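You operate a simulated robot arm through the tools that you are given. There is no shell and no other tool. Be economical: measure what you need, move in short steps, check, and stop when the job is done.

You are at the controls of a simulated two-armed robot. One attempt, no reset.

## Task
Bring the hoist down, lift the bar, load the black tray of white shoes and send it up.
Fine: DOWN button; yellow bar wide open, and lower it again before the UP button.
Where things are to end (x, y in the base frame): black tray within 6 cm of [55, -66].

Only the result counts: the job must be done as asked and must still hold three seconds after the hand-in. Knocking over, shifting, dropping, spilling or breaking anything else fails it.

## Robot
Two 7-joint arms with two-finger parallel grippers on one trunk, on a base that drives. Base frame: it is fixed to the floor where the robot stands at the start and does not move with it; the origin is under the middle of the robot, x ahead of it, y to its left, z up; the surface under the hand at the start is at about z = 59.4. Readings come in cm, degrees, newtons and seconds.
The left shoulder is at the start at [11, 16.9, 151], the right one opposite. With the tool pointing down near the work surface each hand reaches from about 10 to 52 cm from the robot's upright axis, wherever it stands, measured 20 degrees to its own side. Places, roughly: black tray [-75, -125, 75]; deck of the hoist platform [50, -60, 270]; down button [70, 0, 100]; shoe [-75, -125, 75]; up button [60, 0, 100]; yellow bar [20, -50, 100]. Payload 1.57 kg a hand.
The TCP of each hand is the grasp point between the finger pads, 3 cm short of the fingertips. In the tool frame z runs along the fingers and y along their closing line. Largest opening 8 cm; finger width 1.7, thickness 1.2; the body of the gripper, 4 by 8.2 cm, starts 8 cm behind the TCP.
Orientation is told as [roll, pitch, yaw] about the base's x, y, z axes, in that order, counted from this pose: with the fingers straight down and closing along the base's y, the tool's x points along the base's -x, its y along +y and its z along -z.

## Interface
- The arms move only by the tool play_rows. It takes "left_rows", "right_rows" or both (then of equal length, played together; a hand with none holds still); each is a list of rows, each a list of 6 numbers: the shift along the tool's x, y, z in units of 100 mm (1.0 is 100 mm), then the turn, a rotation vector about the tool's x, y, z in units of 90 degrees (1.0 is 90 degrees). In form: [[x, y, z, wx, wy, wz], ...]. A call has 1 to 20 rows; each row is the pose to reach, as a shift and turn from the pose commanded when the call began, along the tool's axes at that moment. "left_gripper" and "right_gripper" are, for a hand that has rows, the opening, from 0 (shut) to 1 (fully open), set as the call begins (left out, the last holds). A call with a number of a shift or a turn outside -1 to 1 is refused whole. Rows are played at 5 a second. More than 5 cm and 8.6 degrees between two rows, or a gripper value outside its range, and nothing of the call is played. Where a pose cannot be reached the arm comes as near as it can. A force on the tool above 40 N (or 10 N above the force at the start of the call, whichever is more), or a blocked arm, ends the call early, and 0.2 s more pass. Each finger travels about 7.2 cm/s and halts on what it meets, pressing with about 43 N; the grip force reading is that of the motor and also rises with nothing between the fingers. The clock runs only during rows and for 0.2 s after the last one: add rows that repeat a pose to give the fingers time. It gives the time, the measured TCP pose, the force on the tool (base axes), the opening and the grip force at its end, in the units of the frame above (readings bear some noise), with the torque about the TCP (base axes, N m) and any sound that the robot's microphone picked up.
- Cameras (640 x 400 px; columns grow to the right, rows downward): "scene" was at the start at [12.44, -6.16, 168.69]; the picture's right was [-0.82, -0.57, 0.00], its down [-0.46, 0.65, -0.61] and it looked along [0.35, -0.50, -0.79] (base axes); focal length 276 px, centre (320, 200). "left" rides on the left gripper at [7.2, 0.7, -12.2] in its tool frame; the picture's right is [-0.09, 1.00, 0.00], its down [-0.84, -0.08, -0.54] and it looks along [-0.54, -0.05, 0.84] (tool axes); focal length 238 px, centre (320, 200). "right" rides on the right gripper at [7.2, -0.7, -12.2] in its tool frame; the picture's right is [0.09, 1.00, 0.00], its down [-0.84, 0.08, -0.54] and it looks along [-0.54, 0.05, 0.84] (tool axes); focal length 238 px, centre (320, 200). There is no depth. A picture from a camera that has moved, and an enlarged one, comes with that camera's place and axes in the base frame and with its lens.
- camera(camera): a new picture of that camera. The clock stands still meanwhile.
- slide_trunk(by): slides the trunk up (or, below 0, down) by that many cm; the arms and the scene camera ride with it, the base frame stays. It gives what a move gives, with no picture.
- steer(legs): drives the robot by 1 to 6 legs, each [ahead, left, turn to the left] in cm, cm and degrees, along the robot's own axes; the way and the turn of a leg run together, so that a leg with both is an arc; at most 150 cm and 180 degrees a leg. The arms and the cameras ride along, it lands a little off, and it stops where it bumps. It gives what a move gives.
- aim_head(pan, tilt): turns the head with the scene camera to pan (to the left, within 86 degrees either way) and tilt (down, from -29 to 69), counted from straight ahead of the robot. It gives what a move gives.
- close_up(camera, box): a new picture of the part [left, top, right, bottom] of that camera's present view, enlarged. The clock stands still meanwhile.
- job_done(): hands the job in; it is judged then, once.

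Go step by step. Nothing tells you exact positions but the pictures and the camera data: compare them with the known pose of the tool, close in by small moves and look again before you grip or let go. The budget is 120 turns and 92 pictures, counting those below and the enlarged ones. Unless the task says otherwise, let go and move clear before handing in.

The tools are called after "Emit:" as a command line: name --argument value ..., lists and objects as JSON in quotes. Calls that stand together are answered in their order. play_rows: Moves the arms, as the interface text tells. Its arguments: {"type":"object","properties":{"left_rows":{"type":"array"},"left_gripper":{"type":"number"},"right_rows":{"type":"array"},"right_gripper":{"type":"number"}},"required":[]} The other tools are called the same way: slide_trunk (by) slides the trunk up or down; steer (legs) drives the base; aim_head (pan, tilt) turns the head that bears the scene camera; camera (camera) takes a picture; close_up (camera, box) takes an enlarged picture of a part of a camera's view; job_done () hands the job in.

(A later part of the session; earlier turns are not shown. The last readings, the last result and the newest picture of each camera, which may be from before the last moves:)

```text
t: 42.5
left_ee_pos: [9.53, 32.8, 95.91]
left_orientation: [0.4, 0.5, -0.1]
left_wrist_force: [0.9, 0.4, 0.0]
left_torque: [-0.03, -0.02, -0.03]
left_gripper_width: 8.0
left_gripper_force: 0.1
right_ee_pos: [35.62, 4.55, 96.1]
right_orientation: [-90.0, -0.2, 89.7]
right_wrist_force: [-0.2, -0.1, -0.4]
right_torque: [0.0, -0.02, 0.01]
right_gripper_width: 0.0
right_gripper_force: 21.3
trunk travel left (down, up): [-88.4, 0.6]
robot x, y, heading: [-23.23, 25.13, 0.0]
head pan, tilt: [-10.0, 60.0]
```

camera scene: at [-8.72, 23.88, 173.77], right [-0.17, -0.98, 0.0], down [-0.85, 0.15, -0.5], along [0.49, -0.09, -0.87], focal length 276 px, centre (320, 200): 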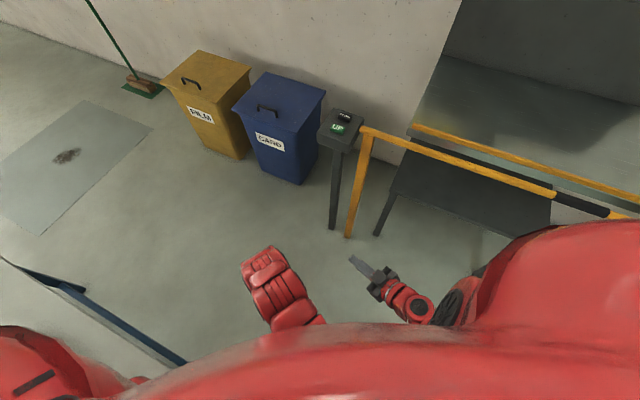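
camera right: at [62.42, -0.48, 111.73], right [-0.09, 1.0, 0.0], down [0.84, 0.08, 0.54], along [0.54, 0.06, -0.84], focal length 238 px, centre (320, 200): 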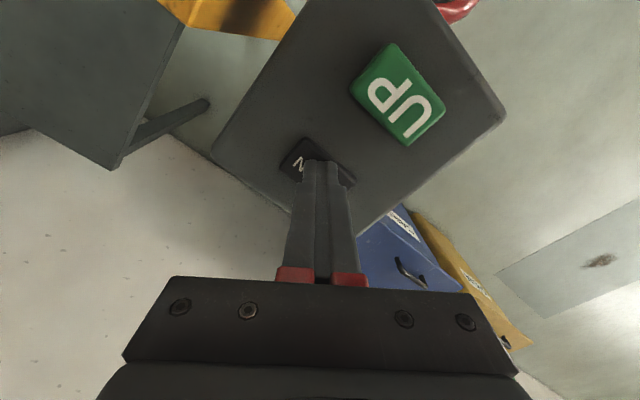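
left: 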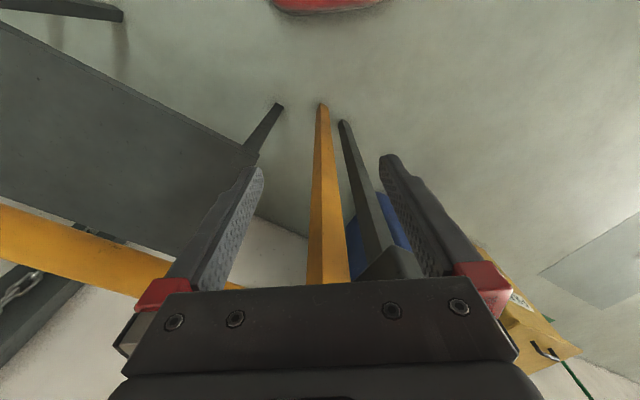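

Reachable throughout at this distance. Now I turn to face the bar squarely and approach to 12 cm short of the grip.

Emit:
steer --legs '[[0, 0, -35], [11.5, -25.5, 0]]'

Emit:
aim_head --pan -15 --tilt 45

Emit:
camera --camera "scene"

Emit:
camera --camera "right"

```text
t: 46.1
left_ee_pos: [2.07, -15.28, 96.07]
left_orientation: [0.4, 0.2, -35.8]
left_wrist_force: [0.0, 0.4, -0.1]
left_torque: [0.01, -0.01, 0.0]
left_gripper_width: 8.0
left_gripper_force: 0.0
right_ee_pos: [6.9, -53.47, 96.19]
right_orientation: [-90.0, -0.3, 54.0]
right_wrist_force: [0.1, 0.2, 0.3]
right_torque: [0.01, -0.04, -0.04]
right_gripper_width: 0.0
right_gripper_force: 21.4
trunk travel left (down, up): [-88.4, 0.6]
robot x, y, heading: [-29.21, -2.22, -35.5]
head pan, tilt: [-10.0, 60.0]
```

```text
t: 46.9
left_ee_pos: [2.08, -15.45, 95.97]
left_orientation: [0.3, 0.5, -35.8]
left_wrist_force: [0.0, -0.2, -0.3]
left_torque: [0.01, 0.03, 0.02]
left_gripper_width: 7.98
left_gripper_force: 0.1
right_ee_pos: [6.93, -53.58, 96.21]
right_orientation: [-90.2, -0.4, 54.0]
right_wrist_force: [-0.2, 0.1, 0.3]
right_torque: [-0.04, -0.07, -0.03]
right_gripper_width: 0.0
right_gripper_force: 21.4
trunk travel left (down, up): [-88.4, 0.6]
robot x, y, heading: [-29.2, -2.04, -35.3]
head pan, tilt: [-15.0, 45.0]
```

```text
69 pictures are left
camera scene: at [-17.29, -13.45, 175.72], right [-0.77, -0.63, 0.0], down [-0.45, 0.55, -0.71], along [0.45, -0.55, -0.71], focal length 276 px, centre (320, 200)
```

scene: 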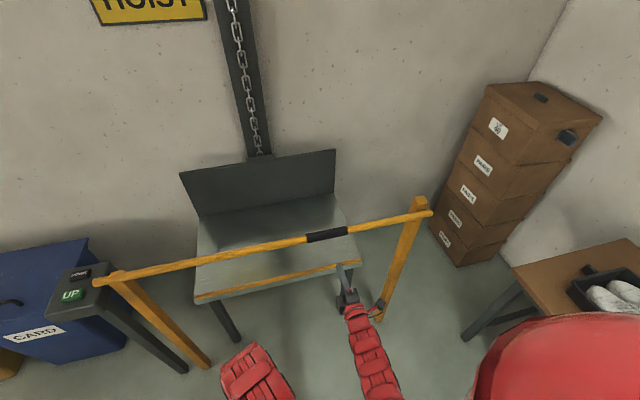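

```text
68 pictures are left
camera right: at [-7.13, -51.99, 96.77], right [-0.05, -0.07, -1.0], down [0.05, 1.0, -0.07], along [1.0, -0.06, -0.05], focal length 238 px, centre (320, 200)
```

right: 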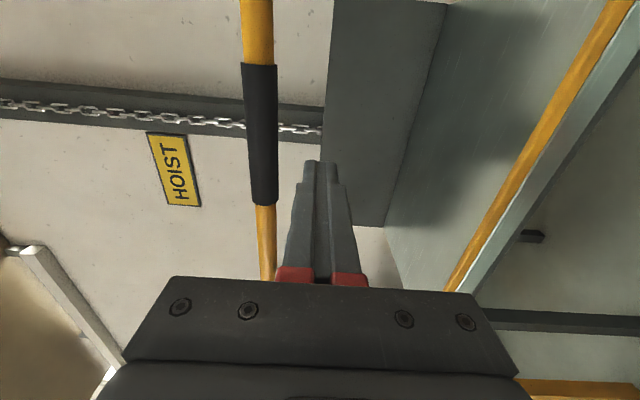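

The grip is at (17.9,-60,102.1); platform is down and the tray with white shoes stands on a brown table to the right. I raise and open the right gripper, then advance part way.

Emit:
play_rows --right_rows '[[0, -0.3, 0, 0, 0, 0], [0, -0.59, 0, 0, 0, 0], [0, -0.59, 0, 0, 0, 0], [0, -0.59, 0, 0, 0, 0], [0, -0.59, 0.3, 0, 0, 0], [0, -0.59, 0.5, 0, 0, 0]]' --right_gripper 1

Emit:
camera --camera "right"

```text
t: 48.3
left_ee_pos: [2.17, -15.29, 96.04]
left_orientation: [0.4, 0.4, -35.7]
left_wrist_force: [0.4, 0.1, -0.5]
left_torque: [-0.03, -0.01, -0.01]
left_gripper_width: 8.02
left_gripper_force: 0.0
right_ee_pos: [11.16, -56.49, 102.2]
right_orientation: [-90.1, -0.4, 54.0]
right_wrist_force: [0.1, -0.3, -0.1]
right_torque: [0.01, 0.0, -0.01]
right_gripper_width: 8.01
right_gripper_force: 0.0
trunk travel left (down, up): [-88.4, 0.6]
robot x, y, heading: [-29.0, -2.94, -35.5]
head pan, tilt: [-15.0, 45.0]
```

```text
67 pictures are left
camera right: at [-2.92, -54.92, 102.78], right [-0.05, -0.07, -1.0], down [0.05, 1.0, -0.07], along [1.0, -0.06, -0.04], focal length 238 px, centre (320, 200)
```

right: 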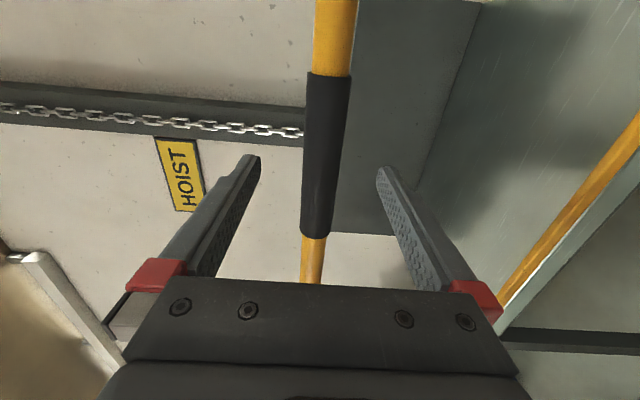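

Centred between the fingers. I advance 7.5 cm and check before gripping.

Emit:
play_rows --right_rows '[[0, 0, 0.25, 0, 0, 0], [0, 0, 0.5, 0, 0, 0], [0, 0, 0.75, 0, 0, 0]]'

Emit:
camera --camera "right"

```text
t: 49.1
left_ee_pos: [2.14, -15.33, 96.01]
left_orientation: [0.4, 0.4, -35.8]
left_wrist_force: [0.1, 0.6, -0.8]
left_torque: [0.03, 0.02, -0.02]
left_gripper_width: 7.99
left_gripper_force: 0.0
right_ee_pos: [17.35, -61.02, 102.09]
right_orientation: [-90.1, -0.4, 54.0]
right_wrist_force: [0.0, 0.0, -0.4]
right_torque: [-0.01, -0.03, -0.03]
right_gripper_width: 8.0
right_gripper_force: 0.2
trunk travel left (down, up): [-88.4, 0.6]
robot x, y, heading: [-29.23, -2.2, -35.8]
head pan, tilt: [-15.0, 45.0]
```

```text
66 pictures are left
camera right: at [3.31, -59.43, 102.67], right [-0.05, -0.07, -1.0], down [0.05, 1.0, -0.07], along [1.0, -0.06, -0.04], focal length 238 px, centre (320, 200)
```

right: 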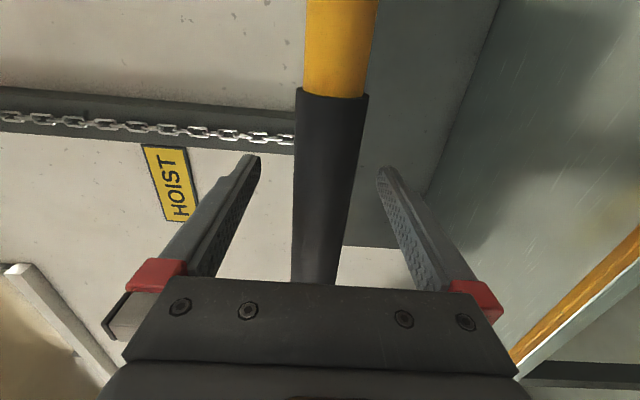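

Grip is between the pads. Closing, then a small test lift.

Emit:
play_rows --right_rows '[[0, 0, 0, 0, 0, 0], [0, 0, 0, 0, 0, 0], [0, 0, 0, 0, 0, 0], [0, 0, 0, 0, 0, 0]]' --right_gripper 0

Emit:
play_rows --right_rows '[[0.006, -0.21, 0, 0, 0, 0.04], [0.023, -0.4, 0, 0, 0, 0.075]]'

Emit:
camera --camera "scene"

```text
t: 50.1
left_ee_pos: [1.99, -15.41, 95.98]
left_orientation: [0.5, 0.3, -35.8]
left_wrist_force: [-1.2, -0.1, -0.1]
left_torque: [-0.02, 0.0, -0.03]
left_gripper_width: 8.01
left_gripper_force: 0.0
right_ee_pos: [17.21, -60.8, 102.0]
right_orientation: [-90.1, -0.4, 54.0]
right_wrist_force: [-0.7, 1.1, -1.0]
right_torque: [-0.09, 0.14, -0.1]
right_gripper_width: 3.15
right_gripper_force: 40.4
trunk travel left (down, up): [-88.4, 0.6]
robot x, y, heading: [-28.99, -2.23, -35.7]
head pan, tilt: [-15.0, 45.0]
```

```text
t: 50.7
left_ee_pos: [2.12, -15.34, 96.05]
left_orientation: [0.3, 0.3, -35.7]
left_wrist_force: [1.0, 0.2, -0.4]
left_torque: [0.02, -0.05, -0.02]
left_gripper_width: 8.01
left_gripper_force: 0.1
right_ee_pos: [17.0, -61.11, 106.21]
right_orientation: [-90.2, -7.1, 54.0]
right_wrist_force: [1.2, 5.4, -1.6]
right_torque: [-0.06, -0.03, 0.19]
right_gripper_width: 3.18
right_gripper_force: 40.3
trunk travel left (down, up): [-88.4, 0.6]
robot x, y, heading: [-28.99, -2.23, -35.9]
head pan, tilt: [-15.0, 45.0]
```

```text
65 pictures are left
camera scene: at [-17.21, -13.28, 175.73], right [-0.77, -0.63, 0.0], down [-0.45, 0.55, -0.71], along [0.45, -0.55, -0.71], focal length 276 px, centre (320, 200)
```

scene: 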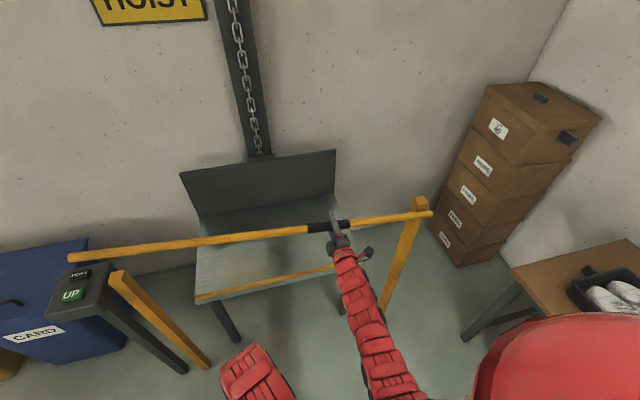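

The hinge is on the right post as expected and forces are small. I continue along the arc.

Emit:
play_rows --right_rows '[[0.033, -0.465, 0, 0, 0, 0.09], [0.131, -0.92, 0, 0, 0, 0.18]]'

Emit:
play_rows --right_rows '[[0.033, -0.465, 0, 0, 0, 0.09], [0.131, -0.92, 0, 0, 0, 0.18]]'

Emit:
play_rows --right_rows '[[0.033, -0.465, 0, 0, 0, 0.09], [0.131, -0.92, 0, 0, 0, 0.18]]'

```text
t: 51.3
left_ee_pos: [2.39, -15.4, 95.9]
left_orientation: [0.3, 0.4, -35.7]
left_wrist_force: [-0.2, 0.1, 0.0]
left_torque: [-0.02, -0.02, 0.02]
left_gripper_width: 8.01
left_gripper_force: 0.1
right_ee_pos: [15.48, -63.1, 115.34]
right_orientation: [-90.1, -23.3, 54.3]
right_wrist_force: [19.6, -1.5, 6.7]
right_torque: [-0.7, 0.24, 0.31]
right_gripper_width: 3.19
right_gripper_force: 40.3
trunk travel left (down, up): [-88.4, 0.6]
robot x, y, heading: [-29.14, -2.82, -35.7]
head pan, tilt: [-15.0, 45.0]
```

```text
t: 51.9
left_ee_pos: [2.51, -15.22, 95.92]
left_orientation: [0.4, 0.5, -35.6]
left_wrist_force: [-0.6, 0.0, 0.2]
left_torque: [-0.01, 0.02, 0.0]
left_gripper_width: 7.98
left_gripper_force: 0.0
right_ee_pos: [12.78, -66.76, 123.03]
right_orientation: [-90.1, -39.5, 54.2]
right_wrist_force: [24.2, -3.9, 11.9]
right_torque: [-0.73, 0.28, 0.32]
right_gripper_width: 3.23
right_gripper_force: 40.3
trunk travel left (down, up): [-88.4, 0.6]
robot x, y, heading: [-28.8, -2.59, -35.6]
head pan, tilt: [-15.0, 45.0]
```

```text
t: 52.5
left_ee_pos: [2.38, -15.23, 96.02]
left_orientation: [0.3, 0.3, -35.8]
left_wrist_force: [-0.2, 0.0, -0.2]
left_torque: [0.02, -0.02, 0.0]
left_gripper_width: 7.99
left_gripper_force: 0.1
right_ee_pos: [8.36, -72.21, 129.48]
right_orientation: [-90.1, -55.5, 54.1]
right_wrist_force: [26.0, -3.4, 20.5]
right_torque: [-0.57, 0.51, -0.07]
right_gripper_width: 3.23
right_gripper_force: 41.1
trunk travel left (down, up): [-88.4, 0.6]
robot x, y, heading: [-29.25, -2.38, -35.4]
head pan, tilt: [-15.0, 45.0]
```

Forces show I am slightly inside the arc and slightly behind the bar plane. I correct outward and forward while continuing.

Emit:
play_rows --right_rows '[[-0.06, 0, 0.07, 0, 0, 0], [-0.02, -0.48, 0.07, 0, 0, 0.09]]'

Emit:
play_rows --right_rows '[[0.0, -0.25, 0.02, 0, 0, 0.045], [0.03, -0.48, 0.02, 0, 0, 0.09]]'

Emit:
camera --camera "scene"

```text
t: 53.1
left_ee_pos: [1.65, -15.18, 96.1]
left_orientation: [0.5, 0.2, -35.9]
left_wrist_force: [-0.1, -0.1, 0.9]
left_torque: [-0.01, -0.01, 0.01]
left_gripper_width: 8.01
left_gripper_force: 0.1
right_ee_pos: [5.83, -76.0, 132.19]
right_orientation: [-90.1, -63.8, 53.8]
right_wrist_force: [-17.1, 8.5, -0.3]
right_torque: [-0.43, 0.98, -0.33]
right_gripper_width: 3.21
right_gripper_force: 39.8
trunk travel left (down, up): [-88.4, 0.6]
robot x, y, heading: [-29.24, -2.42, -35.8]
head pan, tilt: [-15.0, 45.0]
```

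```text
t: 53.7
left_ee_pos: [1.75, -15.33, 96.15]
left_orientation: [0.5, 0.1, -35.9]
left_wrist_force: [-0.2, 0.6, 0.1]
left_torque: [-0.02, -0.01, 0.04]
left_gripper_width: 8.0
left_gripper_force: 0.1
right_ee_pos: [3.48, -79.67, 134.24]
right_orientation: [-90.7, -72.1, 54.7]
right_wrist_force: [-23.4, 9.3, -7.3]
right_torque: [-0.98, 0.03, 0.18]
right_gripper_width: 3.2
right_gripper_force: 40.6
trunk travel left (down, up): [-88.4, 0.6]
robot x, y, heading: [-29.1, -1.9, -35.7]
head pan, tilt: [-15.0, 45.0]
```

```text
64 pictures are left
camera scene: at [-18.03, -13.29, 175.78], right [-0.77, -0.63, 0.0], down [-0.45, 0.55, -0.71], along [0.45, -0.55, -0.7], focal length 276 px, centre (320, 200)
```

scene: 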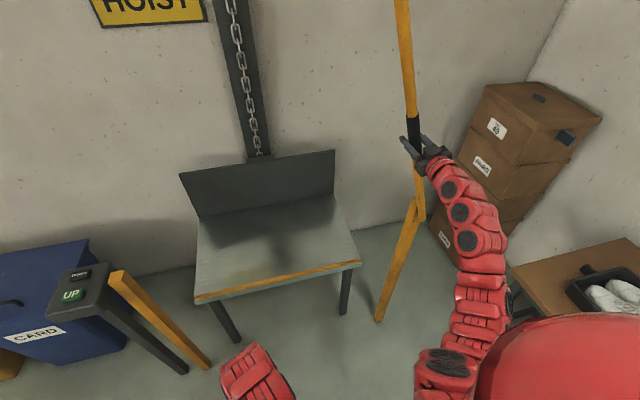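

The bar is at about 72°. I relax the forward offset slightly and go on to near-vertical.

Emit:
play_rows --right_rows '[[0.0, -0.25, -0.05, 0, 0, 0.045], [0.03, -0.48, -0.05, 0, 0, 0.09]]'

Emit:
play_rows --right_rows '[[0.01, -0.25, -0.0, 0, 0, 0.045], [0.03, -0.42, -0.0, 0, 0, 0.08]]'

Emit:
camera --camera "scene"

```text
t: 54.3
left_ee_pos: [2.02, -15.36, 96.04]
left_orientation: [0.5, 0.3, -35.6]
left_wrist_force: [-0.2, 0.2, 0.1]
left_torque: [-0.01, 0.02, 0.02]
left_gripper_width: 7.98
left_gripper_force: 0.1
right_ee_pos: [0.98, -83.3, 135.58]
right_orientation: [-92.2, -80.1, 56.3]
right_wrist_force: [-6.3, 1.2, 0.9]
right_torque: [-1.17, -0.49, 0.29]
right_gripper_width: 3.19
right_gripper_force: 39.7
trunk travel left (down, up): [-88.4, 0.6]
robot x, y, heading: [-28.91, -2.49, -35.8]
head pan, tilt: [-15.0, 45.0]
```

```text
t: 54.9
left_ee_pos: [2.17, -15.43, 96.15]
left_orientation: [0.4, 0.3, -35.7]
left_wrist_force: [-0.2, -0.1, 0.1]
left_torque: [0.0, -0.01, 0.01]
left_gripper_width: 7.99
left_gripper_force: 0.1
right_ee_pos: [-1.25, -86.36, 136.06]
right_orientation: [-99.3, -87.1, 63.2]
right_wrist_force: [1.1, -3.8, 15.8]
right_torque: [-0.71, 0.55, 0.0]
right_gripper_width: 3.21
right_gripper_force: 40.3
trunk travel left (down, up): [-88.4, 0.6]
robot x, y, heading: [-29.25, -2.12, -35.4]
head pan, tilt: [-15.0, 45.0]
```

```text
63 pictures are left
camera scene: at [-17.35, -13.21, 175.77], right [-0.77, -0.63, 0.0], down [-0.45, 0.55, -0.71], along [0.45, -0.55, -0.71], focal length 276 px, centre (320, 200)
```

scene: 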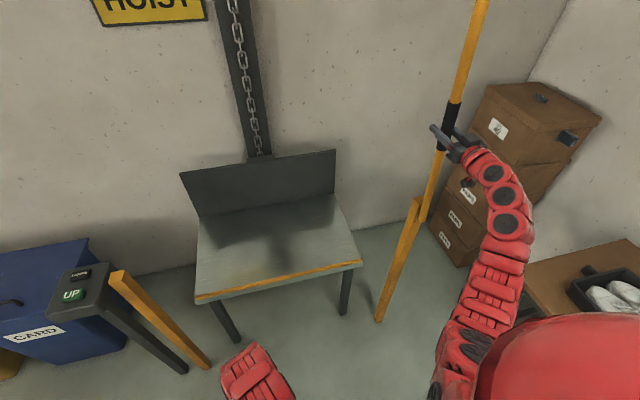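

The bar is essentially vertical. I nudge a little further to feel for an end stop before releasing.

Emit:
play_rows --right_rows '[[-0.03, -0.2, -0.0, 0, 0, 0.03], [-0.03, -0.35, -0.0, 0, 0, 0.06]]'

```text
t: 55.5
left_ee_pos: [2.11, -15.49, 96.01]
left_orientation: [0.4, 0.4, -35.8]
left_wrist_force: [0.3, -0.2, -0.3]
left_torque: [-0.06, 0.01, 0.02]
left_gripper_width: 8.02
left_gripper_force: 0.0
right_ee_pos: [-3.59, -89.47, 136.19]
right_orientation: [92.0, -87.4, -128.0]
right_wrist_force: [1.4, -9.3, 10.7]
right_torque: [-0.73, 0.04, 0.46]
right_gripper_width: 3.18
right_gripper_force: 40.6
trunk travel left (down, up): [-88.4, 0.6]
robot x, y, heading: [-29.39, -2.2, -35.7]
head pan, tilt: [-15.0, 45.0]
```

It is just past vertical with no stop felt. I ease the gripper open in place and watch whether the bar stays.

Emit:
play_rows --right_rows '[[0, 0, 0, 0, 0, 0], [0, 0, 0, 0, 0, 0], [0, 0, 0, 0, 0, 0], [0, 0, 0, 0, 0, 0], [0, 0, 0, 0, 0, 0]]' --right_gripper 0.7

Emit:
camera --camera "right"

Emit:
camera --camera "scene"

```text
t: 56.7
left_ee_pos: [2.12, -15.45, 96.06]
left_orientation: [0.5, 0.4, -35.8]
left_wrist_force: [-1.0, 0.7, 0.5]
left_torque: [-0.01, 0.0, -0.06]
left_gripper_width: 7.99
left_gripper_force: 0.0
right_ee_pos: [-3.57, -89.57, 136.09]
right_orientation: [91.1, -87.2, -127.2]
right_wrist_force: [-3.7, -3.8, -2.0]
right_torque: [0.1, -0.08, 0.06]
right_gripper_width: 6.08
right_gripper_force: 3.0
trunk travel left (down, up): [-88.4, 0.6]
robot x, y, heading: [-28.78, -2.54, -35.5]
head pan, tilt: [-15.0, 45.0]
```

```text
62 pictures are left
camera right: at [-13.49, -82.46, 128.85], right [0.59, 0.81, -0.04], down [-0.42, 0.35, 0.84], along [0.69, -0.47, 0.54], focal length 238 px, centre (320, 200)
```

right: 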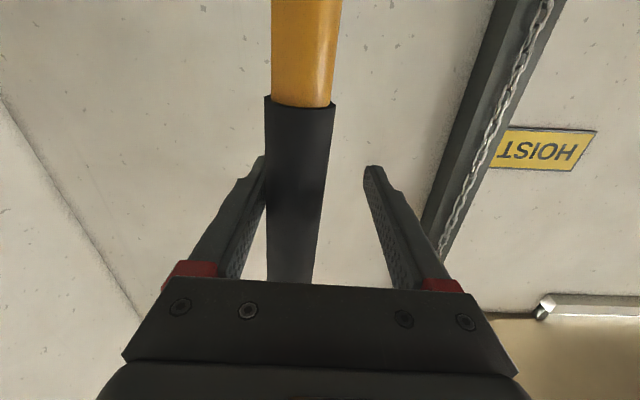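

```text
61 pictures are left
camera scene: at [-17.38, -13.56, 175.72], right [-0.77, -0.63, 0.0], down [-0.45, 0.55, -0.71], along [0.45, -0.55, -0.71], focal length 276 px, centre (320, 200)
```

scene: 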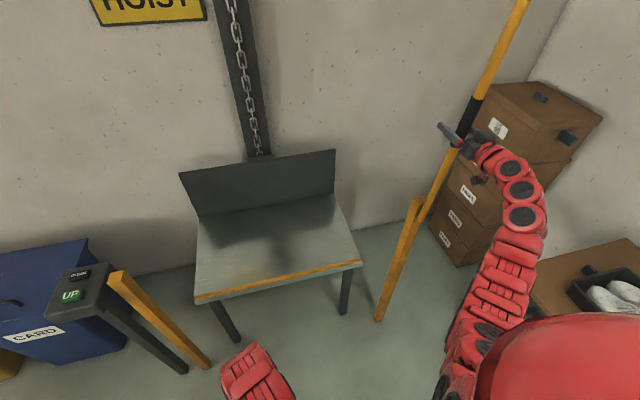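

Beyond vertical it leans to the right onto my finger. I let it down gently rightward in small steps with the open fingers as a catch, looking for its rest stop.

Emit:
play_rows --right_rows '[[0, -0.1, 0, 0, 0, 0.02], [0, -0.2, 0, 0, 0, 0.035], [0, -0.2, 0, 0, 0, 0.035], [0, -0.2, 0, 0, 0, 0.035]]'

Emit:
camera --camera "right"

```text
t: 57.7
left_ee_pos: [2.13, -15.43, 96.0]
left_orientation: [0.3, 0.4, -35.8]
left_wrist_force: [-0.6, 0.3, 0.0]
left_torque: [0.02, 0.02, -0.02]
left_gripper_width: 7.99
left_gripper_force: 0.1
right_ee_pos: [-4.53, -91.12, 135.98]
right_orientation: [90.9, -84.3, -126.8]
right_wrist_force: [-0.3, -0.6, 0.1]
right_torque: [-0.01, -0.01, -0.04]
right_gripper_width: 5.59
right_gripper_force: 0.1
trunk travel left (down, up): [-88.4, 0.6]
robot x, y, heading: [-29.23, -2.23, -35.5]
head pan, tilt: [-15.0, 45.0]
```

```text
60 pictures are left
camera right: at [-14.3, -83.63, 128.71], right [0.59, 0.81, 0.01], down [-0.44, 0.31, 0.84], along [0.68, -0.5, 0.54], focal length 238 px, centre (320, 200)
```

right: 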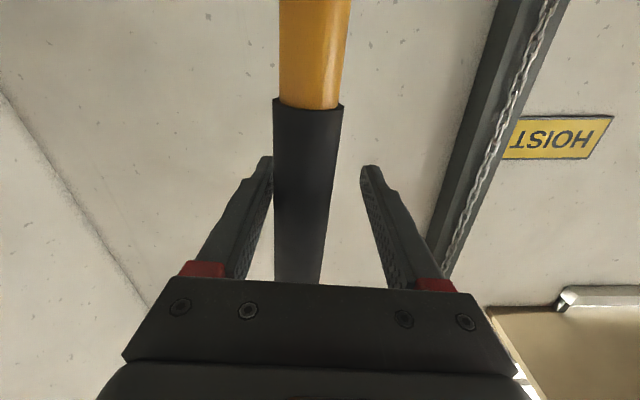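

Force is now zero and the bar seems resting at its stop. I shift the hand another centimetre to confirm it doesn't follow.

Emit:
play_rows --right_rows '[[0, -0.05, 0, 0, 0, 0], [0, -0.1, 0, 0, 0, 0], [0, -0.1, 0, 0, 0, 0], [0, -0.1, 0, 0, 0, 0]]'

Emit:
camera --camera "right"

```text
t: 58.7
left_ee_pos: [2.13, -15.37, 96.08]
left_orientation: [0.5, 0.3, -35.8]
left_wrist_force: [-0.9, 0.7, -0.5]
left_torque: [0.03, -0.02, -0.04]
left_gripper_width: 8.01
left_gripper_force: 0.1
right_ee_pos: [-5.19, -91.69, 135.94]
right_orientation: [90.7, -84.3, -126.7]
right_wrist_force: [-0.1, 0.2, 0.4]
right_torque: [0.03, -0.03, 0.02]
right_gripper_width: 5.6
right_gripper_force: 0.0
trunk travel left (down, up): [-88.4, 0.6]
robot x, y, heading: [-29.38, -2.57, -35.7]
head pan, tilt: [-15.0, 45.0]
```

```text
59 pictures are left
camera right: at [-14.93, -84.43, 128.66], right [0.59, 0.81, 0.01], down [-0.44, 0.31, 0.84], along [0.68, -0.5, 0.54], focal length 238 px, centre (320, 200)
```

right: 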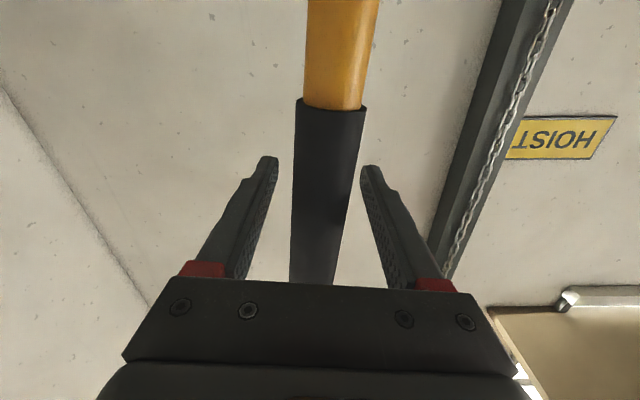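

The bar stays open on its own. I open fully and back the robot straight off, then look at the tray.

Emit:
play_rows --right_rows '[[0, 0, 0, 0, 0, 0], [0, 0, 0, 0, 0, 0], [0, 0, 0, 0, 0, 0]]' --right_gripper 1

Emit:
steer --legs '[[-25, 0, 0]]'

Emit:
aim_head --pan -60 --tilt 30

Emit:
camera --camera "scene"

```text
t: 59.5
left_ee_pos: [2.09, -15.33, 95.97]
left_orientation: [0.5, 0.3, -35.9]
left_wrist_force: [-0.1, -0.1, 0.4]
left_torque: [0.0, 0.0, 0.0]
left_gripper_width: 8.02
left_gripper_force: 0.0
right_ee_pos: [-5.25, -91.77, 135.85]
right_orientation: [90.7, -84.2, -126.7]
right_wrist_force: [0.3, 0.6, 0.2]
right_torque: [-0.02, 0.01, -0.01]
right_gripper_width: 8.0
right_gripper_force: 0.0
trunk travel left (down, up): [-88.4, 0.6]
robot x, y, heading: [-29.34, -2.45, -35.7]
head pan, tilt: [-15.0, 45.0]
```

```text
t: 61.3
left_ee_pos: [-17.37, -1.31, 95.88]
left_orientation: [0.4, 0.4, -35.7]
left_wrist_force: [-0.3, -0.5, -0.5]
left_torque: [0.01, 0.0, 0.0]
left_gripper_width: 8.0
left_gripper_force: 0.0
right_ee_pos: [-24.72, -77.87, 135.92]
right_orientation: [90.2, -84.1, -126.2]
right_wrist_force: [-0.1, 0.0, -0.3]
right_torque: [0.0, 0.02, 0.02]
right_gripper_width: 8.01
right_gripper_force: 0.1
trunk travel left (down, up): [-88.4, 0.6]
robot x, y, heading: [-49.17, 11.48, -35.4]
head pan, tilt: [-15.0, 45.0]
```

```text
t: 62.4
left_ee_pos: [-17.39, -1.35, 96.01]
left_orientation: [0.4, 0.3, -35.7]
left_wrist_force: [0.2, 0.1, 0.2]
left_torque: [-0.03, -0.02, 0.02]
left_gripper_width: 7.98
left_gripper_force: 0.1
right_ee_pos: [-24.61, -77.72, 135.92]
right_orientation: [90.6, -84.2, -126.7]
right_wrist_force: [-0.1, -0.5, 0.9]
right_torque: [-0.02, 0.02, 0.03]
right_gripper_width: 8.01
right_gripper_force: 0.0
trunk travel left (down, up): [-88.4, 0.6]
robot x, y, heading: [-48.59, 11.68, -35.6]
head pan, tilt: [-60.0, 30.0]
```

```text
58 pictures are left
camera scene: at [-42.82, -2.16, 177.98], right [-1.0, 0.1, 0.0], down [0.05, 0.5, -0.87], along [-0.08, -0.86, -0.5], focal length 276 px, centre (320, 200)
```

scene: 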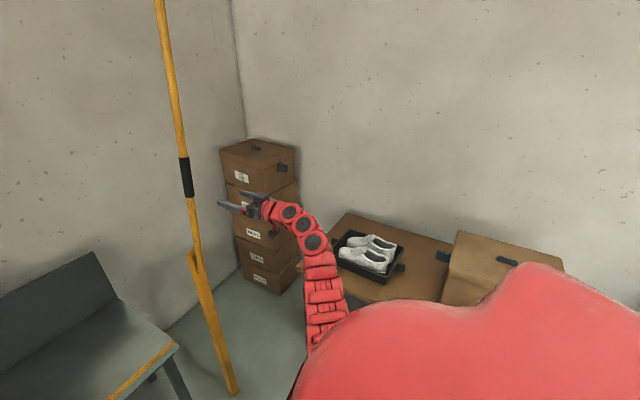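

The bar stands open, and the tray with handles sits on the brown table. I zoom in on it.

Emit:
close_up --camera "scene" --box '[280, 200, 440, 300]'

```text
4.00 times, centred on (360, 250) of scene
camera zoom: at [-42.82, -2.16, 177.98], right [-1.0, 0.1, 0.0], down [0.05, 0.5, -0.87], along [-0.08, -0.86, -0.5], focal length 1105 px, centre (160, 0)
```

zoom: 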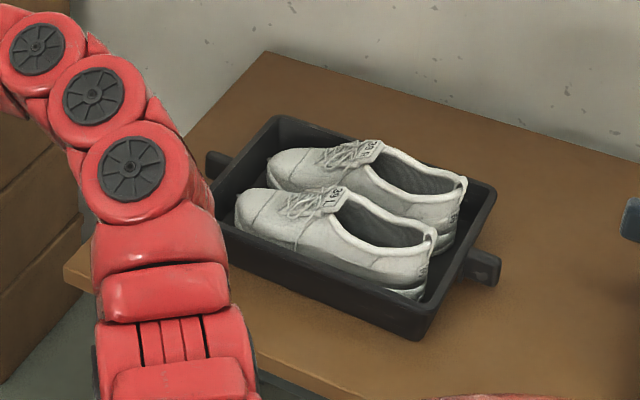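

The tray has a handle at each end: about (-63,-128) and (-94,-103), so I should face it at heading ≈ -128. First I bring the right hand back to a straight-down pose near the body.

Emit:
play_rows --right_rows '[[0.2, 0.2, -0.2, 0, 0.08, -0.01], [0.4, 0.4, -0.4, 0, 0.17, -0.02], [0.6, 0.6, -0.6, 0, 0.25, -0.03], [0.8, 0.8, -0.8, 0, 0.34, -0.04], [0.9, 0.9, -0.9, 0, 0.42, -0.05], [1, 1, -1, 0, 0.5, -0.06]]'

Emit:
play_rows --right_rows '[[0.2, 0.2, 0, 0, 0.08, 0], [0.4, 0.4, 0.1, 0, 0.17, 0], [0.6, 0.6, 0.1, 0, 0.25, 0], [0.8, 0.8, 0.2, 0, 0.34, 0], [0.9, 0.9, 0.2, 0, 0.42, 0], [1, 1, 0.2, 0, 0.5, 0]]'

Emit:
camera --camera "scene"

```text
t: 63.8
left_ee_pos: [-17.43, -1.29, 96.0]
left_orientation: [0.3, 0.4, -35.7]
left_wrist_force: [-0.6, 0.6, -0.1]
left_torque: [0.01, -0.02, -0.03]
left_gripper_width: 7.99
left_gripper_force: 0.1
right_ee_pos: [-26.26, -62.96, 127.25]
right_orientation: [1.2, -45.0, -34.9]
right_wrist_force: [0.0, 0.3, 0.4]
right_torque: [-0.05, 0.0, 0.02]
right_gripper_width: 8.01
right_gripper_force: 0.0
trunk travel left (down, up): [-88.4, 0.6]
robot x, y, heading: [-48.58, 11.38, -35.8]
head pan, tilt: [-60.0, 30.0]
```

```text
t: 65.2
left_ee_pos: [-17.42, -1.29, 95.98]
left_orientation: [0.4, 0.3, -35.6]
left_wrist_force: [-0.8, 0.3, -0.7]
left_torque: [0.01, 0.03, -0.01]
left_gripper_width: 8.0
left_gripper_force: 0.0
right_ee_pos: [-25.39, -51.44, 115.64]
right_orientation: [0.9, -11.8, -34.1]
right_wrist_force: [-0.3, 0.7, 0.5]
right_torque: [0.04, 0.01, 0.0]
right_gripper_width: 8.01
right_gripper_force: 0.2
right hand out of reach, approached as far as the arm can: row 4, 5, 6
trunk travel left (down, up): [-88.4, 0.6]
robot x, y, heading: [-48.76, 11.54, -35.6]
head pan, tilt: [-60.0, 30.0]
```

```text
56 pictures are left
camera scene: at [-42.82, -2.09, 177.99], right [-1.0, 0.1, 0.0], down [0.05, 0.5, -0.87], along [-0.08, -0.86, -0.5], focal length 276 px, centre (320, 200)
```

scene: 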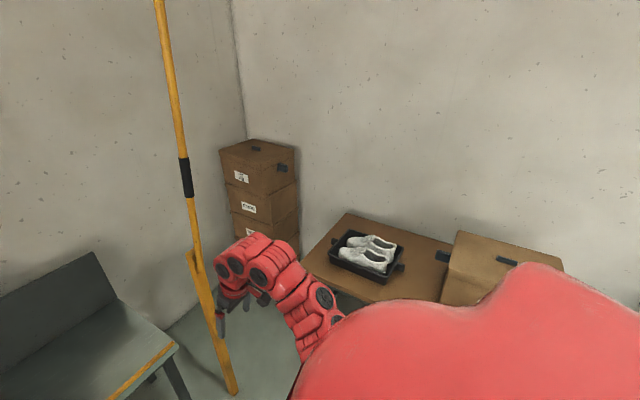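

Hand nearly upright now. I finish straightening while lowering, then set both hands symmetric for the tray.

Emit:
play_rows --right_rows '[[0.1, 0.1, 0.4, 0, 0.04, 0], [0.2, 0.2, 0.8, 0, 0.09, 0], [0.4, 0.3, 1, 0, 0.13, 0], [0.7, 0.4, 1, 0, 0.13, 0], [1, 0.5, 1, 0, 0.13, 0]]'

Emit:
steer --legs '[[0, 0, -92]]'

Emit:
aim_head --pan 0 --tilt 30

Emit:
camera --camera "scene"

```text
t: 66.4
left_ee_pos: [-17.46, -1.33, 96.02]
left_orientation: [0.4, 0.3, -35.7]
left_wrist_force: [-0.2, -0.5, 0.7]
left_torque: [0.03, 0.02, 0.02]
left_gripper_width: 7.99
left_gripper_force: 0.1
right_ee_pos: [-29.07, -42.38, 104.0]
right_orientation: [0.8, -0.2, -34.1]
right_wrist_force: [0.1, 0.3, 0.2]
right_torque: [-0.04, 0.01, 0.0]
right_gripper_width: 7.97
right_gripper_force: 0.0
trunk travel left (down, up): [-88.4, 0.6]
robot x, y, heading: [-48.71, 11.43, -35.6]
head pan, tilt: [-60.0, 30.0]
```

```text
t: 70.8
left_ee_pos: [-64.04, -18.54, 96.1]
left_orientation: [0.4, 0.3, -130.4]
left_wrist_force: [0.9, -0.2, -0.3]
left_torque: [0.0, 0.01, -0.06]
left_gripper_width: 8.01
left_gripper_force: 0.0
right_ee_pos: [-104.14, -3.65, 104.06]
right_orientation: [1.0, -0.1, -128.6]
right_wrist_force: [-0.1, -0.1, 0.3]
right_torque: [-0.01, 0.01, -0.02]
right_gripper_width: 8.0
right_gripper_force: 0.1
trunk travel left (down, up): [-88.4, 0.6]
robot x, y, heading: [-48.78, 11.73, -130.3]
head pan, tilt: [-60.0, 30.0]
```

```text
t: 72.1
left_ee_pos: [-64.14, -18.46, 96.01]
left_orientation: [0.5, 0.5, -130.5]
left_wrist_force: [0.2, 0.8, -0.3]
left_torque: [0.04, -0.02, 0.01]
left_gripper_width: 7.98
left_gripper_force: 0.1
right_ee_pos: [-104.13, -3.62, 103.98]
right_orientation: [0.9, -0.1, -128.5]
right_wrist_force: [-0.2, 1.0, 0.1]
right_torque: [0.01, 0.01, 0.01]
right_gripper_width: 8.0
right_gripper_force: 0.1
trunk travel left (down, up): [-88.4, 0.6]
robot x, y, heading: [-48.83, 11.82, -130.1]
head pan, tilt: [0.0, 30.0]
```

```text
55 pictures are left
camera scene: at [-59.52, -1.48, 177.99], right [-0.76, 0.65, 0.0], down [0.32, 0.38, -0.87], along [-0.56, -0.66, -0.5], focal length 276 px, centre (320, 200)
```

scene: 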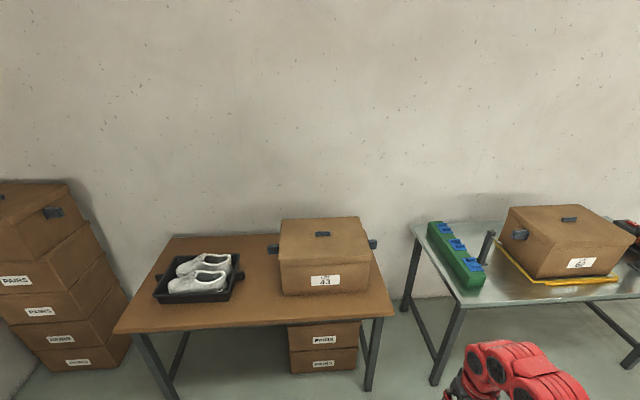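

Tray centre ≈ (-78.5,-115.7), aligned to heading -125. I spread the hands to ±20 cm and drive diagonally toward it, stopping ~10 cm short.

Emit:
play_rows --left_rows '[[-0.3, 0.3, 0, 0, 0, 0], [-0.6, 0.6, 0, 0, 0, 0], [-0.9, 0.9, 0, 0, 0, 0], [-1, 1, 0, 0, 0, 0]]' --right_rows '[[0, 0.3, 0.2, 0, 0, 0], [0, 0.6, 0.4, 0, 0, 0], [0, 0.9, 0.6, 0, 0, 0], [0, 1, 0.8, 0, 0, 0]]'

Emit:
steer --legs '[[0, 0, 5], [56, 48.7, 0]]'

Emit:
aim_head --pan 0 --tilt 50

Emit:
camera --camera "scene"

```text
t: 73.1
left_ee_pos: [-62.99, -32.74, 95.67]
left_orientation: [0.4, 0.4, -130.4]
left_wrist_force: [0.7, 0.0, 0.4]
left_torque: [0.02, 0.0, 0.04]
left_gripper_width: 8.0
left_gripper_force: 0.0
right_ee_pos: [-96.25, -10.35, 96.26]
right_orientation: [0.9, -0.2, -128.6]
right_wrist_force: [-0.3, 0.1, -0.1]
right_torque: [0.04, 0.03, 0.0]
right_gripper_width: 7.99
right_gripper_force: 0.1
trunk travel left (down, up): [-88.4, 0.6]
robot x, y, heading: [-48.43, 11.51, -129.9]
head pan, tilt: [0.0, 30.0]
```

```text
t: 77.7
left_ee_pos: [-51.36, -109.04, 95.71]
left_orientation: [0.3, 0.3, -124.8]
left_wrist_force: [0.3, 1.0, -0.2]
left_torque: [-0.01, 0.02, 0.02]
left_gripper_width: 8.0
left_gripper_force: 0.1
right_ee_pos: [-86.72, -89.85, 96.26]
right_orientation: [0.9, -0.2, -123.1]
right_wrist_force: [-0.2, 1.2, -0.6]
right_torque: [-0.02, 0.0, 0.03]
right_gripper_width: 8.0
right_gripper_force: 0.1
trunk travel left (down, up): [-88.4, 0.6]
robot x, y, heading: [-41.4, -63.67, -124.6]
head pan, tilt: [0.0, 30.0]
```

```text
t: 78.5
left_ee_pos: [-51.38, -109.05, 95.67]
left_orientation: [0.4, 0.3, -124.8]
left_wrist_force: [-0.3, 0.1, -0.2]
left_torque: [-0.04, -0.01, 0.01]
left_gripper_width: 8.02
left_gripper_force: 0.0
right_ee_pos: [-86.8, -89.91, 96.1]
right_orientation: [0.8, -0.2, -123.1]
right_wrist_force: [-0.4, 0.2, -0.3]
right_torque: [-0.02, 0.0, 0.02]
right_gripper_width: 7.98
right_gripper_force: 0.1
trunk travel left (down, up): [-88.4, 0.6]
robot x, y, heading: [-41.17, -63.58, -124.9]
head pan, tilt: [0.0, 50.0]
```

```text
54 pictures are left
camera scene: at [-50.09, -76.6, 175.04], right [-0.82, 0.57, 0.0], down [0.44, 0.63, -0.64], along [-0.37, -0.53, -0.77], focal length 276 px, centre (320, 200)
```

scene: 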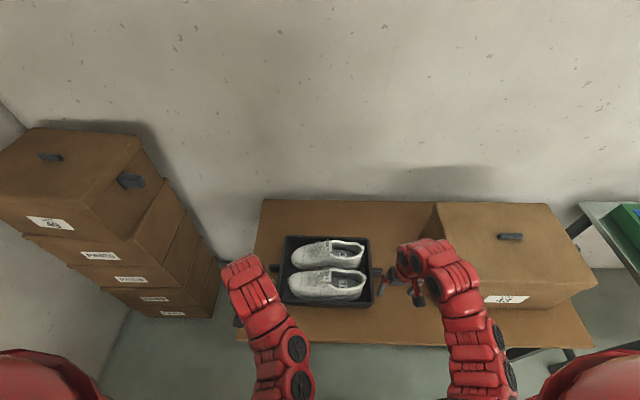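

Well aligned in heading. I zoom in on the tray and handles.

Emit:
close_up --camera "scene" --box '[220, 210, 420, 335]'

Emit:
camera --camera "right"

Emit:
camera --camera "left"

```text
3.20 times, centred on (320, 272) of scene
camera zoom: at [-50.09, -76.6, 175.04], right [-0.82, 0.57, 0.0], down [0.44, 0.63, -0.64], along [-0.37, -0.53, -0.77], focal length 884 px, centre (320, -32)
```

zoom: 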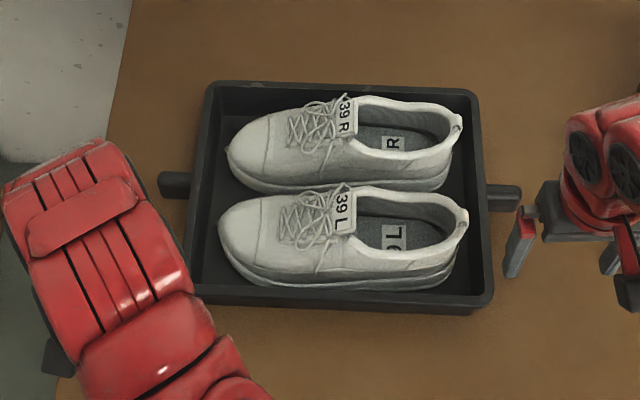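

```text
52 pictures are left
camera right: at [-83.4, -83.25, 108.29], right [0.88, -0.47, 0.02], down [-0.4, -0.74, 0.55], along [-0.24, -0.49, -0.84], focal length 238 px, centre (320, 200)
```

right: 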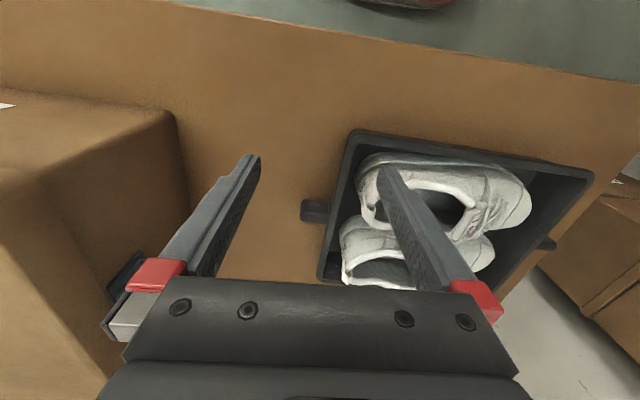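

```text
51 pictures are left
camera left: at [-46.81, -103.52, 107.96], right [0.76, -0.65, 0.01], down [-0.55, -0.64, 0.54], along [-0.34, -0.41, -0.84], focal length 238 px, centre (320, 200)
```

left: 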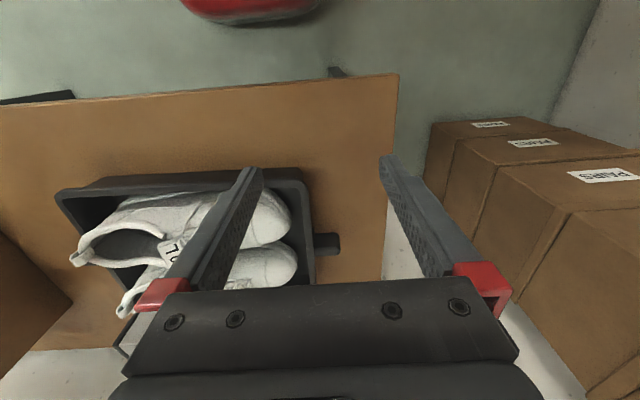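

The handles are lugs at L≈(-63.2,-125.2) and R≈(-93.8,-102.1), z≈78.5, so the fingers must close fore-aft. I turn both hands 90° about the vertical (cameras outward).

Emit:
play_rows --right_rows '[[0, 0, 0, 0, 0, -0.09], [0, 0, 0, 0, 0, -0.18], [0, 0, 0, 0, 0, -0.27], [0, 0, 0, 0, 0, -0.36], [0, 0, 0, 0, 0, -0.45], [0, 0, 0, 0, 0, -0.54], [0, 0, 0, 0, 0, -0.63], [0, 0, 0, 0, 0, -0.72], [0, 0, 0, 0, 0, -0.81], [0, 0, 0, 0, 0, -0.9], [0, 0, 0, 0, 0, -0.98]]' --left_rows '[[0, 0, 0, 0, 0, 0.09], [0, 0, 0, 0, 0, 0.18], [0, 0, 0, 0, 0, 0.27], [0, 0, 0, 0, 0, 0.36], [0, 0, 0, 0, 0, 0.45], [0, 0, 0, 0, 0, 0.54], [0, 0, 0, 0, 0, 0.63], [0, 0, 0, 0, 0, 0.72], [0, 0, 0, 0, 0, 0.81], [0, 0, 0, 0, 0, 0.9], [0, 0, 0, 0, 0, 0.98]]'

```text
t: 80.9
left_ee_pos: [-51.38, -109.07, 95.7]
left_orientation: [-0.4, 0.4, 146.7]
left_wrist_force: [0.5, 0.2, 0.0]
left_torque: [0.03, -0.02, -0.03]
left_gripper_width: 8.02
left_gripper_force: 0.1
right_ee_pos: [-86.69, -89.85, 96.25]
right_orientation: [-0.1, -0.9, -34.8]
right_wrist_force: [0.0, -0.5, -0.7]
right_torque: [-0.01, -0.01, 0.09]
right_gripper_width: 8.01
right_gripper_force: 0.1
trunk travel left (down, up): [-88.4, 0.6]
robot x, y, heading: [-40.76, -63.63, -124.9]
head pan, tilt: [0.0, 50.0]
```

Both turned well. I correct the heading by -2.2° and move 9.5 cm closer.

Emit:
steer --legs '[[0, 0, -2.2], [9.5, 0, 0]]'

Emit:
camera --camera "scene"

```text
t: 82.4
left_ee_pos: [-58.94, -116.22, 95.68]
left_orientation: [-0.3, 0.4, 144.7]
left_wrist_force: [0.0, 0.7, 0.8]
left_torque: [-0.02, 0.02, -0.02]
left_gripper_width: 8.02
left_gripper_force: 0.1
right_ee_pos: [-93.45, -95.78, 96.25]
right_orientation: [-0.2, -0.9, -37.1]
right_wrist_force: [-0.1, 0.0, -0.1]
right_torque: [-0.01, 0.0, -0.04]
right_gripper_width: 7.96
right_gripper_force: 0.2
trunk travel left (down, up): [-88.4, 0.6]
robot x, y, heading: [-46.75, -71.25, -127.0]
head pan, tilt: [0.0, 50.0]
```

```text
50 pictures are left
camera scene: at [-56.27, -83.81, 175.05], right [-0.8, 0.6, 0.0], down [0.46, 0.61, -0.64], along [-0.39, -0.51, -0.77], focal length 276 px, centre (320, 200)
```

scene: 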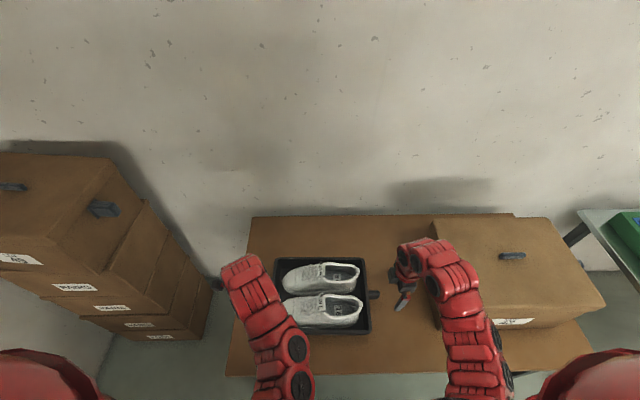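

I move both hands over the lugs at the current height (z≈96) and check from the wrist cameras.

Emit:
play_rows --left_rows '[[0.1, 0.35, 0, 0, 0, 0.02], [0.2, 0.7, 0, 0, 0, 0.02], [0.2, 0.98, 0, 0, 0, 0.02]]' --right_rows '[[-0.1, -0.2, 0, 0, 0, 0], [-0.25, -0.4, 0, 0, 0, 0], [-0.35, -0.52, 0, 0, 0, 0]]'

Emit:
camera --camera "left"

Emit:
camera --camera "right"

```text
t: 83.2
left_ee_pos: [-63.03, -125.14, 95.53]
left_orientation: [-0.4, 0.4, 142.9]
left_wrist_force: [0.1, 0.3, 0.5]
left_torque: [-0.02, 0.03, -0.01]
left_gripper_width: 7.99
left_gripper_force: 0.1
right_ee_pos: [-93.85, -102.22, 96.51]
right_orientation: [-0.1, -0.8, -37.1]
right_wrist_force: [-0.2, 0.2, 0.2]
right_torque: [0.01, 0.01, 0.0]
right_gripper_width: 8.02
right_gripper_force: 0.0
trunk travel left (down, up): [-88.4, 0.6]
robot x, y, heading: [-47.02, -71.29, -126.7]
head pan, tilt: [0.0, 50.0]
```

```text
49 pictures are left
camera left: at [-57.72, -130.13, 107.84], right [-0.67, -0.74, -0.01], down [-0.63, 0.57, 0.54], along [-0.39, 0.37, -0.84], focal length 238 px, centre (320, 200)
```

left: 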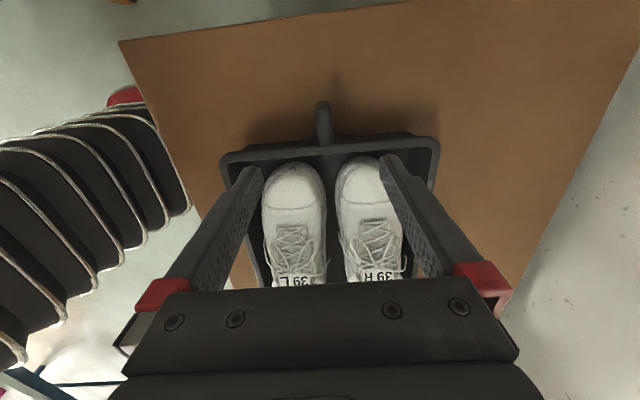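

```text
48 pictures are left
camera right: at [-100.06, -98.1, 108.5], right [0.53, 0.85, 0.0], down [0.71, -0.44, 0.56], along [0.47, -0.29, -0.83], focal length 238 px, centre (320, 200)
```

right: 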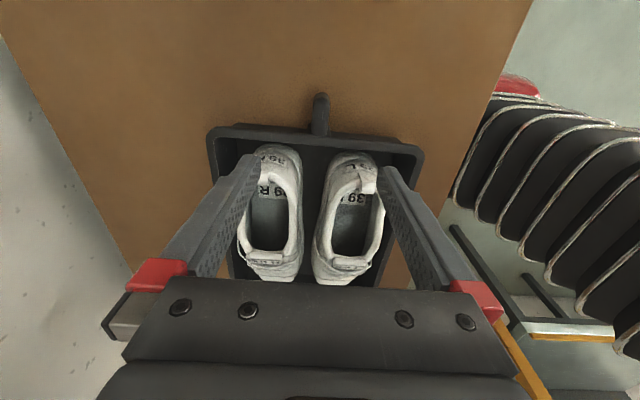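

Both lugs lie right below the grasp points. I lower the trunk 12 cm and check again.

Emit:
slide_trunk --by -12

Emit:
camera --camera "left"

Emit:
camera --camera "right"

```text
t: 84.7
left_ee_pos: [-62.85, -125.31, 83.67]
left_orientation: [-0.5, 0.4, 142.9]
left_wrist_force: [-0.3, 0.2, 0.6]
left_torque: [-0.01, 0.01, -0.02]
left_gripper_width: 8.01
left_gripper_force: 0.0
right_ee_pos: [-93.79, -102.13, 84.45]
right_orientation: [-0.1, -0.9, -37.1]
right_wrist_force: [-0.2, -0.3, -0.2]
right_torque: [0.0, 0.01, 0.02]
right_gripper_width: 7.98
right_gripper_force: 0.1
trunk travel left (down, up): [-76.4, 12.6]
robot x, y, heading: [-47.05, -71.27, -127.0]
head pan, tilt: [0.0, 50.0]
```

```text
47 pictures are left
camera left: at [-57.7, -130.05, 95.89], right [-0.67, -0.74, -0.01], down [-0.63, 0.57, 0.54], along [-0.39, 0.37, -0.84], focal length 238 px, centre (320, 200)
```

left: 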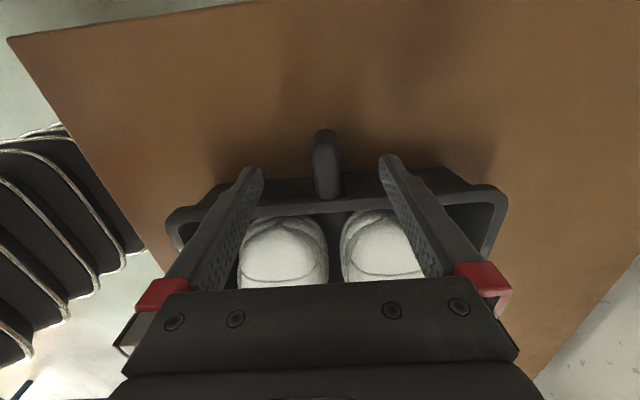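

```text
46 pictures are left
camera right: at [-100.04, -98.01, 96.54], right [0.53, 0.85, 0.0], down [0.71, -0.44, 0.56], along [0.47, -0.3, -0.83], focal length 238 px, centre (320, 200)
```

right: 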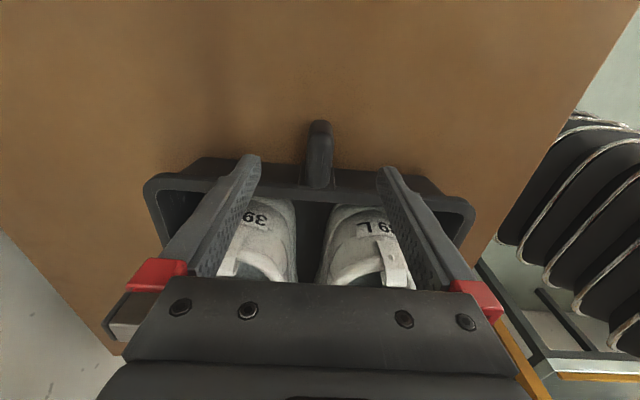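

Alignment is good. Lowering 5 cm more, then gripping both lugs together.

Emit:
slide_trunk --by -5

Emit:
camera --camera "left"

Emit:
camera --camera "right"

```text
t: 85.7
left_ee_pos: [-62.89, -125.22, 78.69]
left_orientation: [-0.3, 0.4, 142.9]
left_wrist_force: [0.6, 0.0, -1.0]
left_torque: [-0.02, 0.01, 0.02]
left_gripper_width: 8.0
left_gripper_force: 0.1
right_ee_pos: [-93.89, -102.17, 79.43]
right_orientation: [-0.1, -0.8, -37.1]
right_wrist_force: [0.4, 0.2, -0.5]
right_torque: [0.0, 0.0, 0.04]
right_gripper_width: 7.98
right_gripper_force: 0.0
trunk travel left (down, up): [-71.4, 17.6]
robot x, y, heading: [-47.36, -71.34, -126.6]
head pan, tilt: [0.0, 50.0]
```

```text
45 pictures are left
camera left: at [-57.69, -130.05, 90.89], right [-0.67, -0.74, -0.01], down [-0.63, 0.57, 0.54], along [-0.39, 0.37, -0.84], focal length 238 px, centre (320, 200)
```

left: 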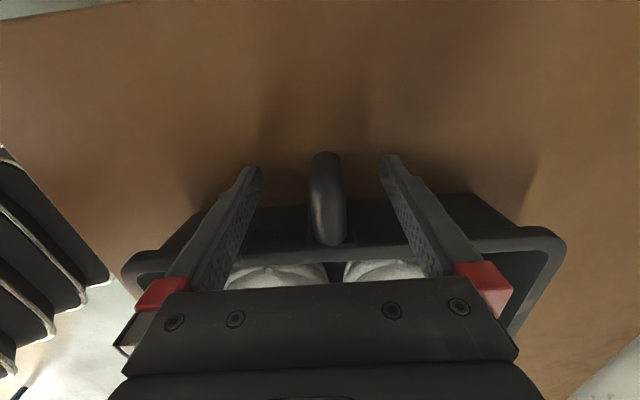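

```text
44 pictures are left
camera right: at [-100.04, -98.0, 91.55], right [0.53, 0.85, 0.0], down [0.71, -0.44, 0.56], along [0.47, -0.3, -0.83], focal length 238 px, centre (320, 200)
```

right: 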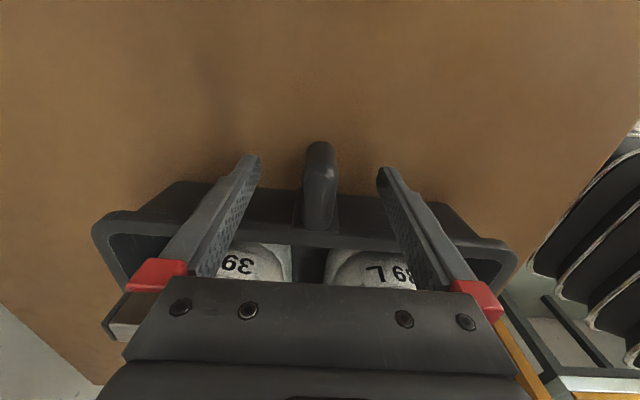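

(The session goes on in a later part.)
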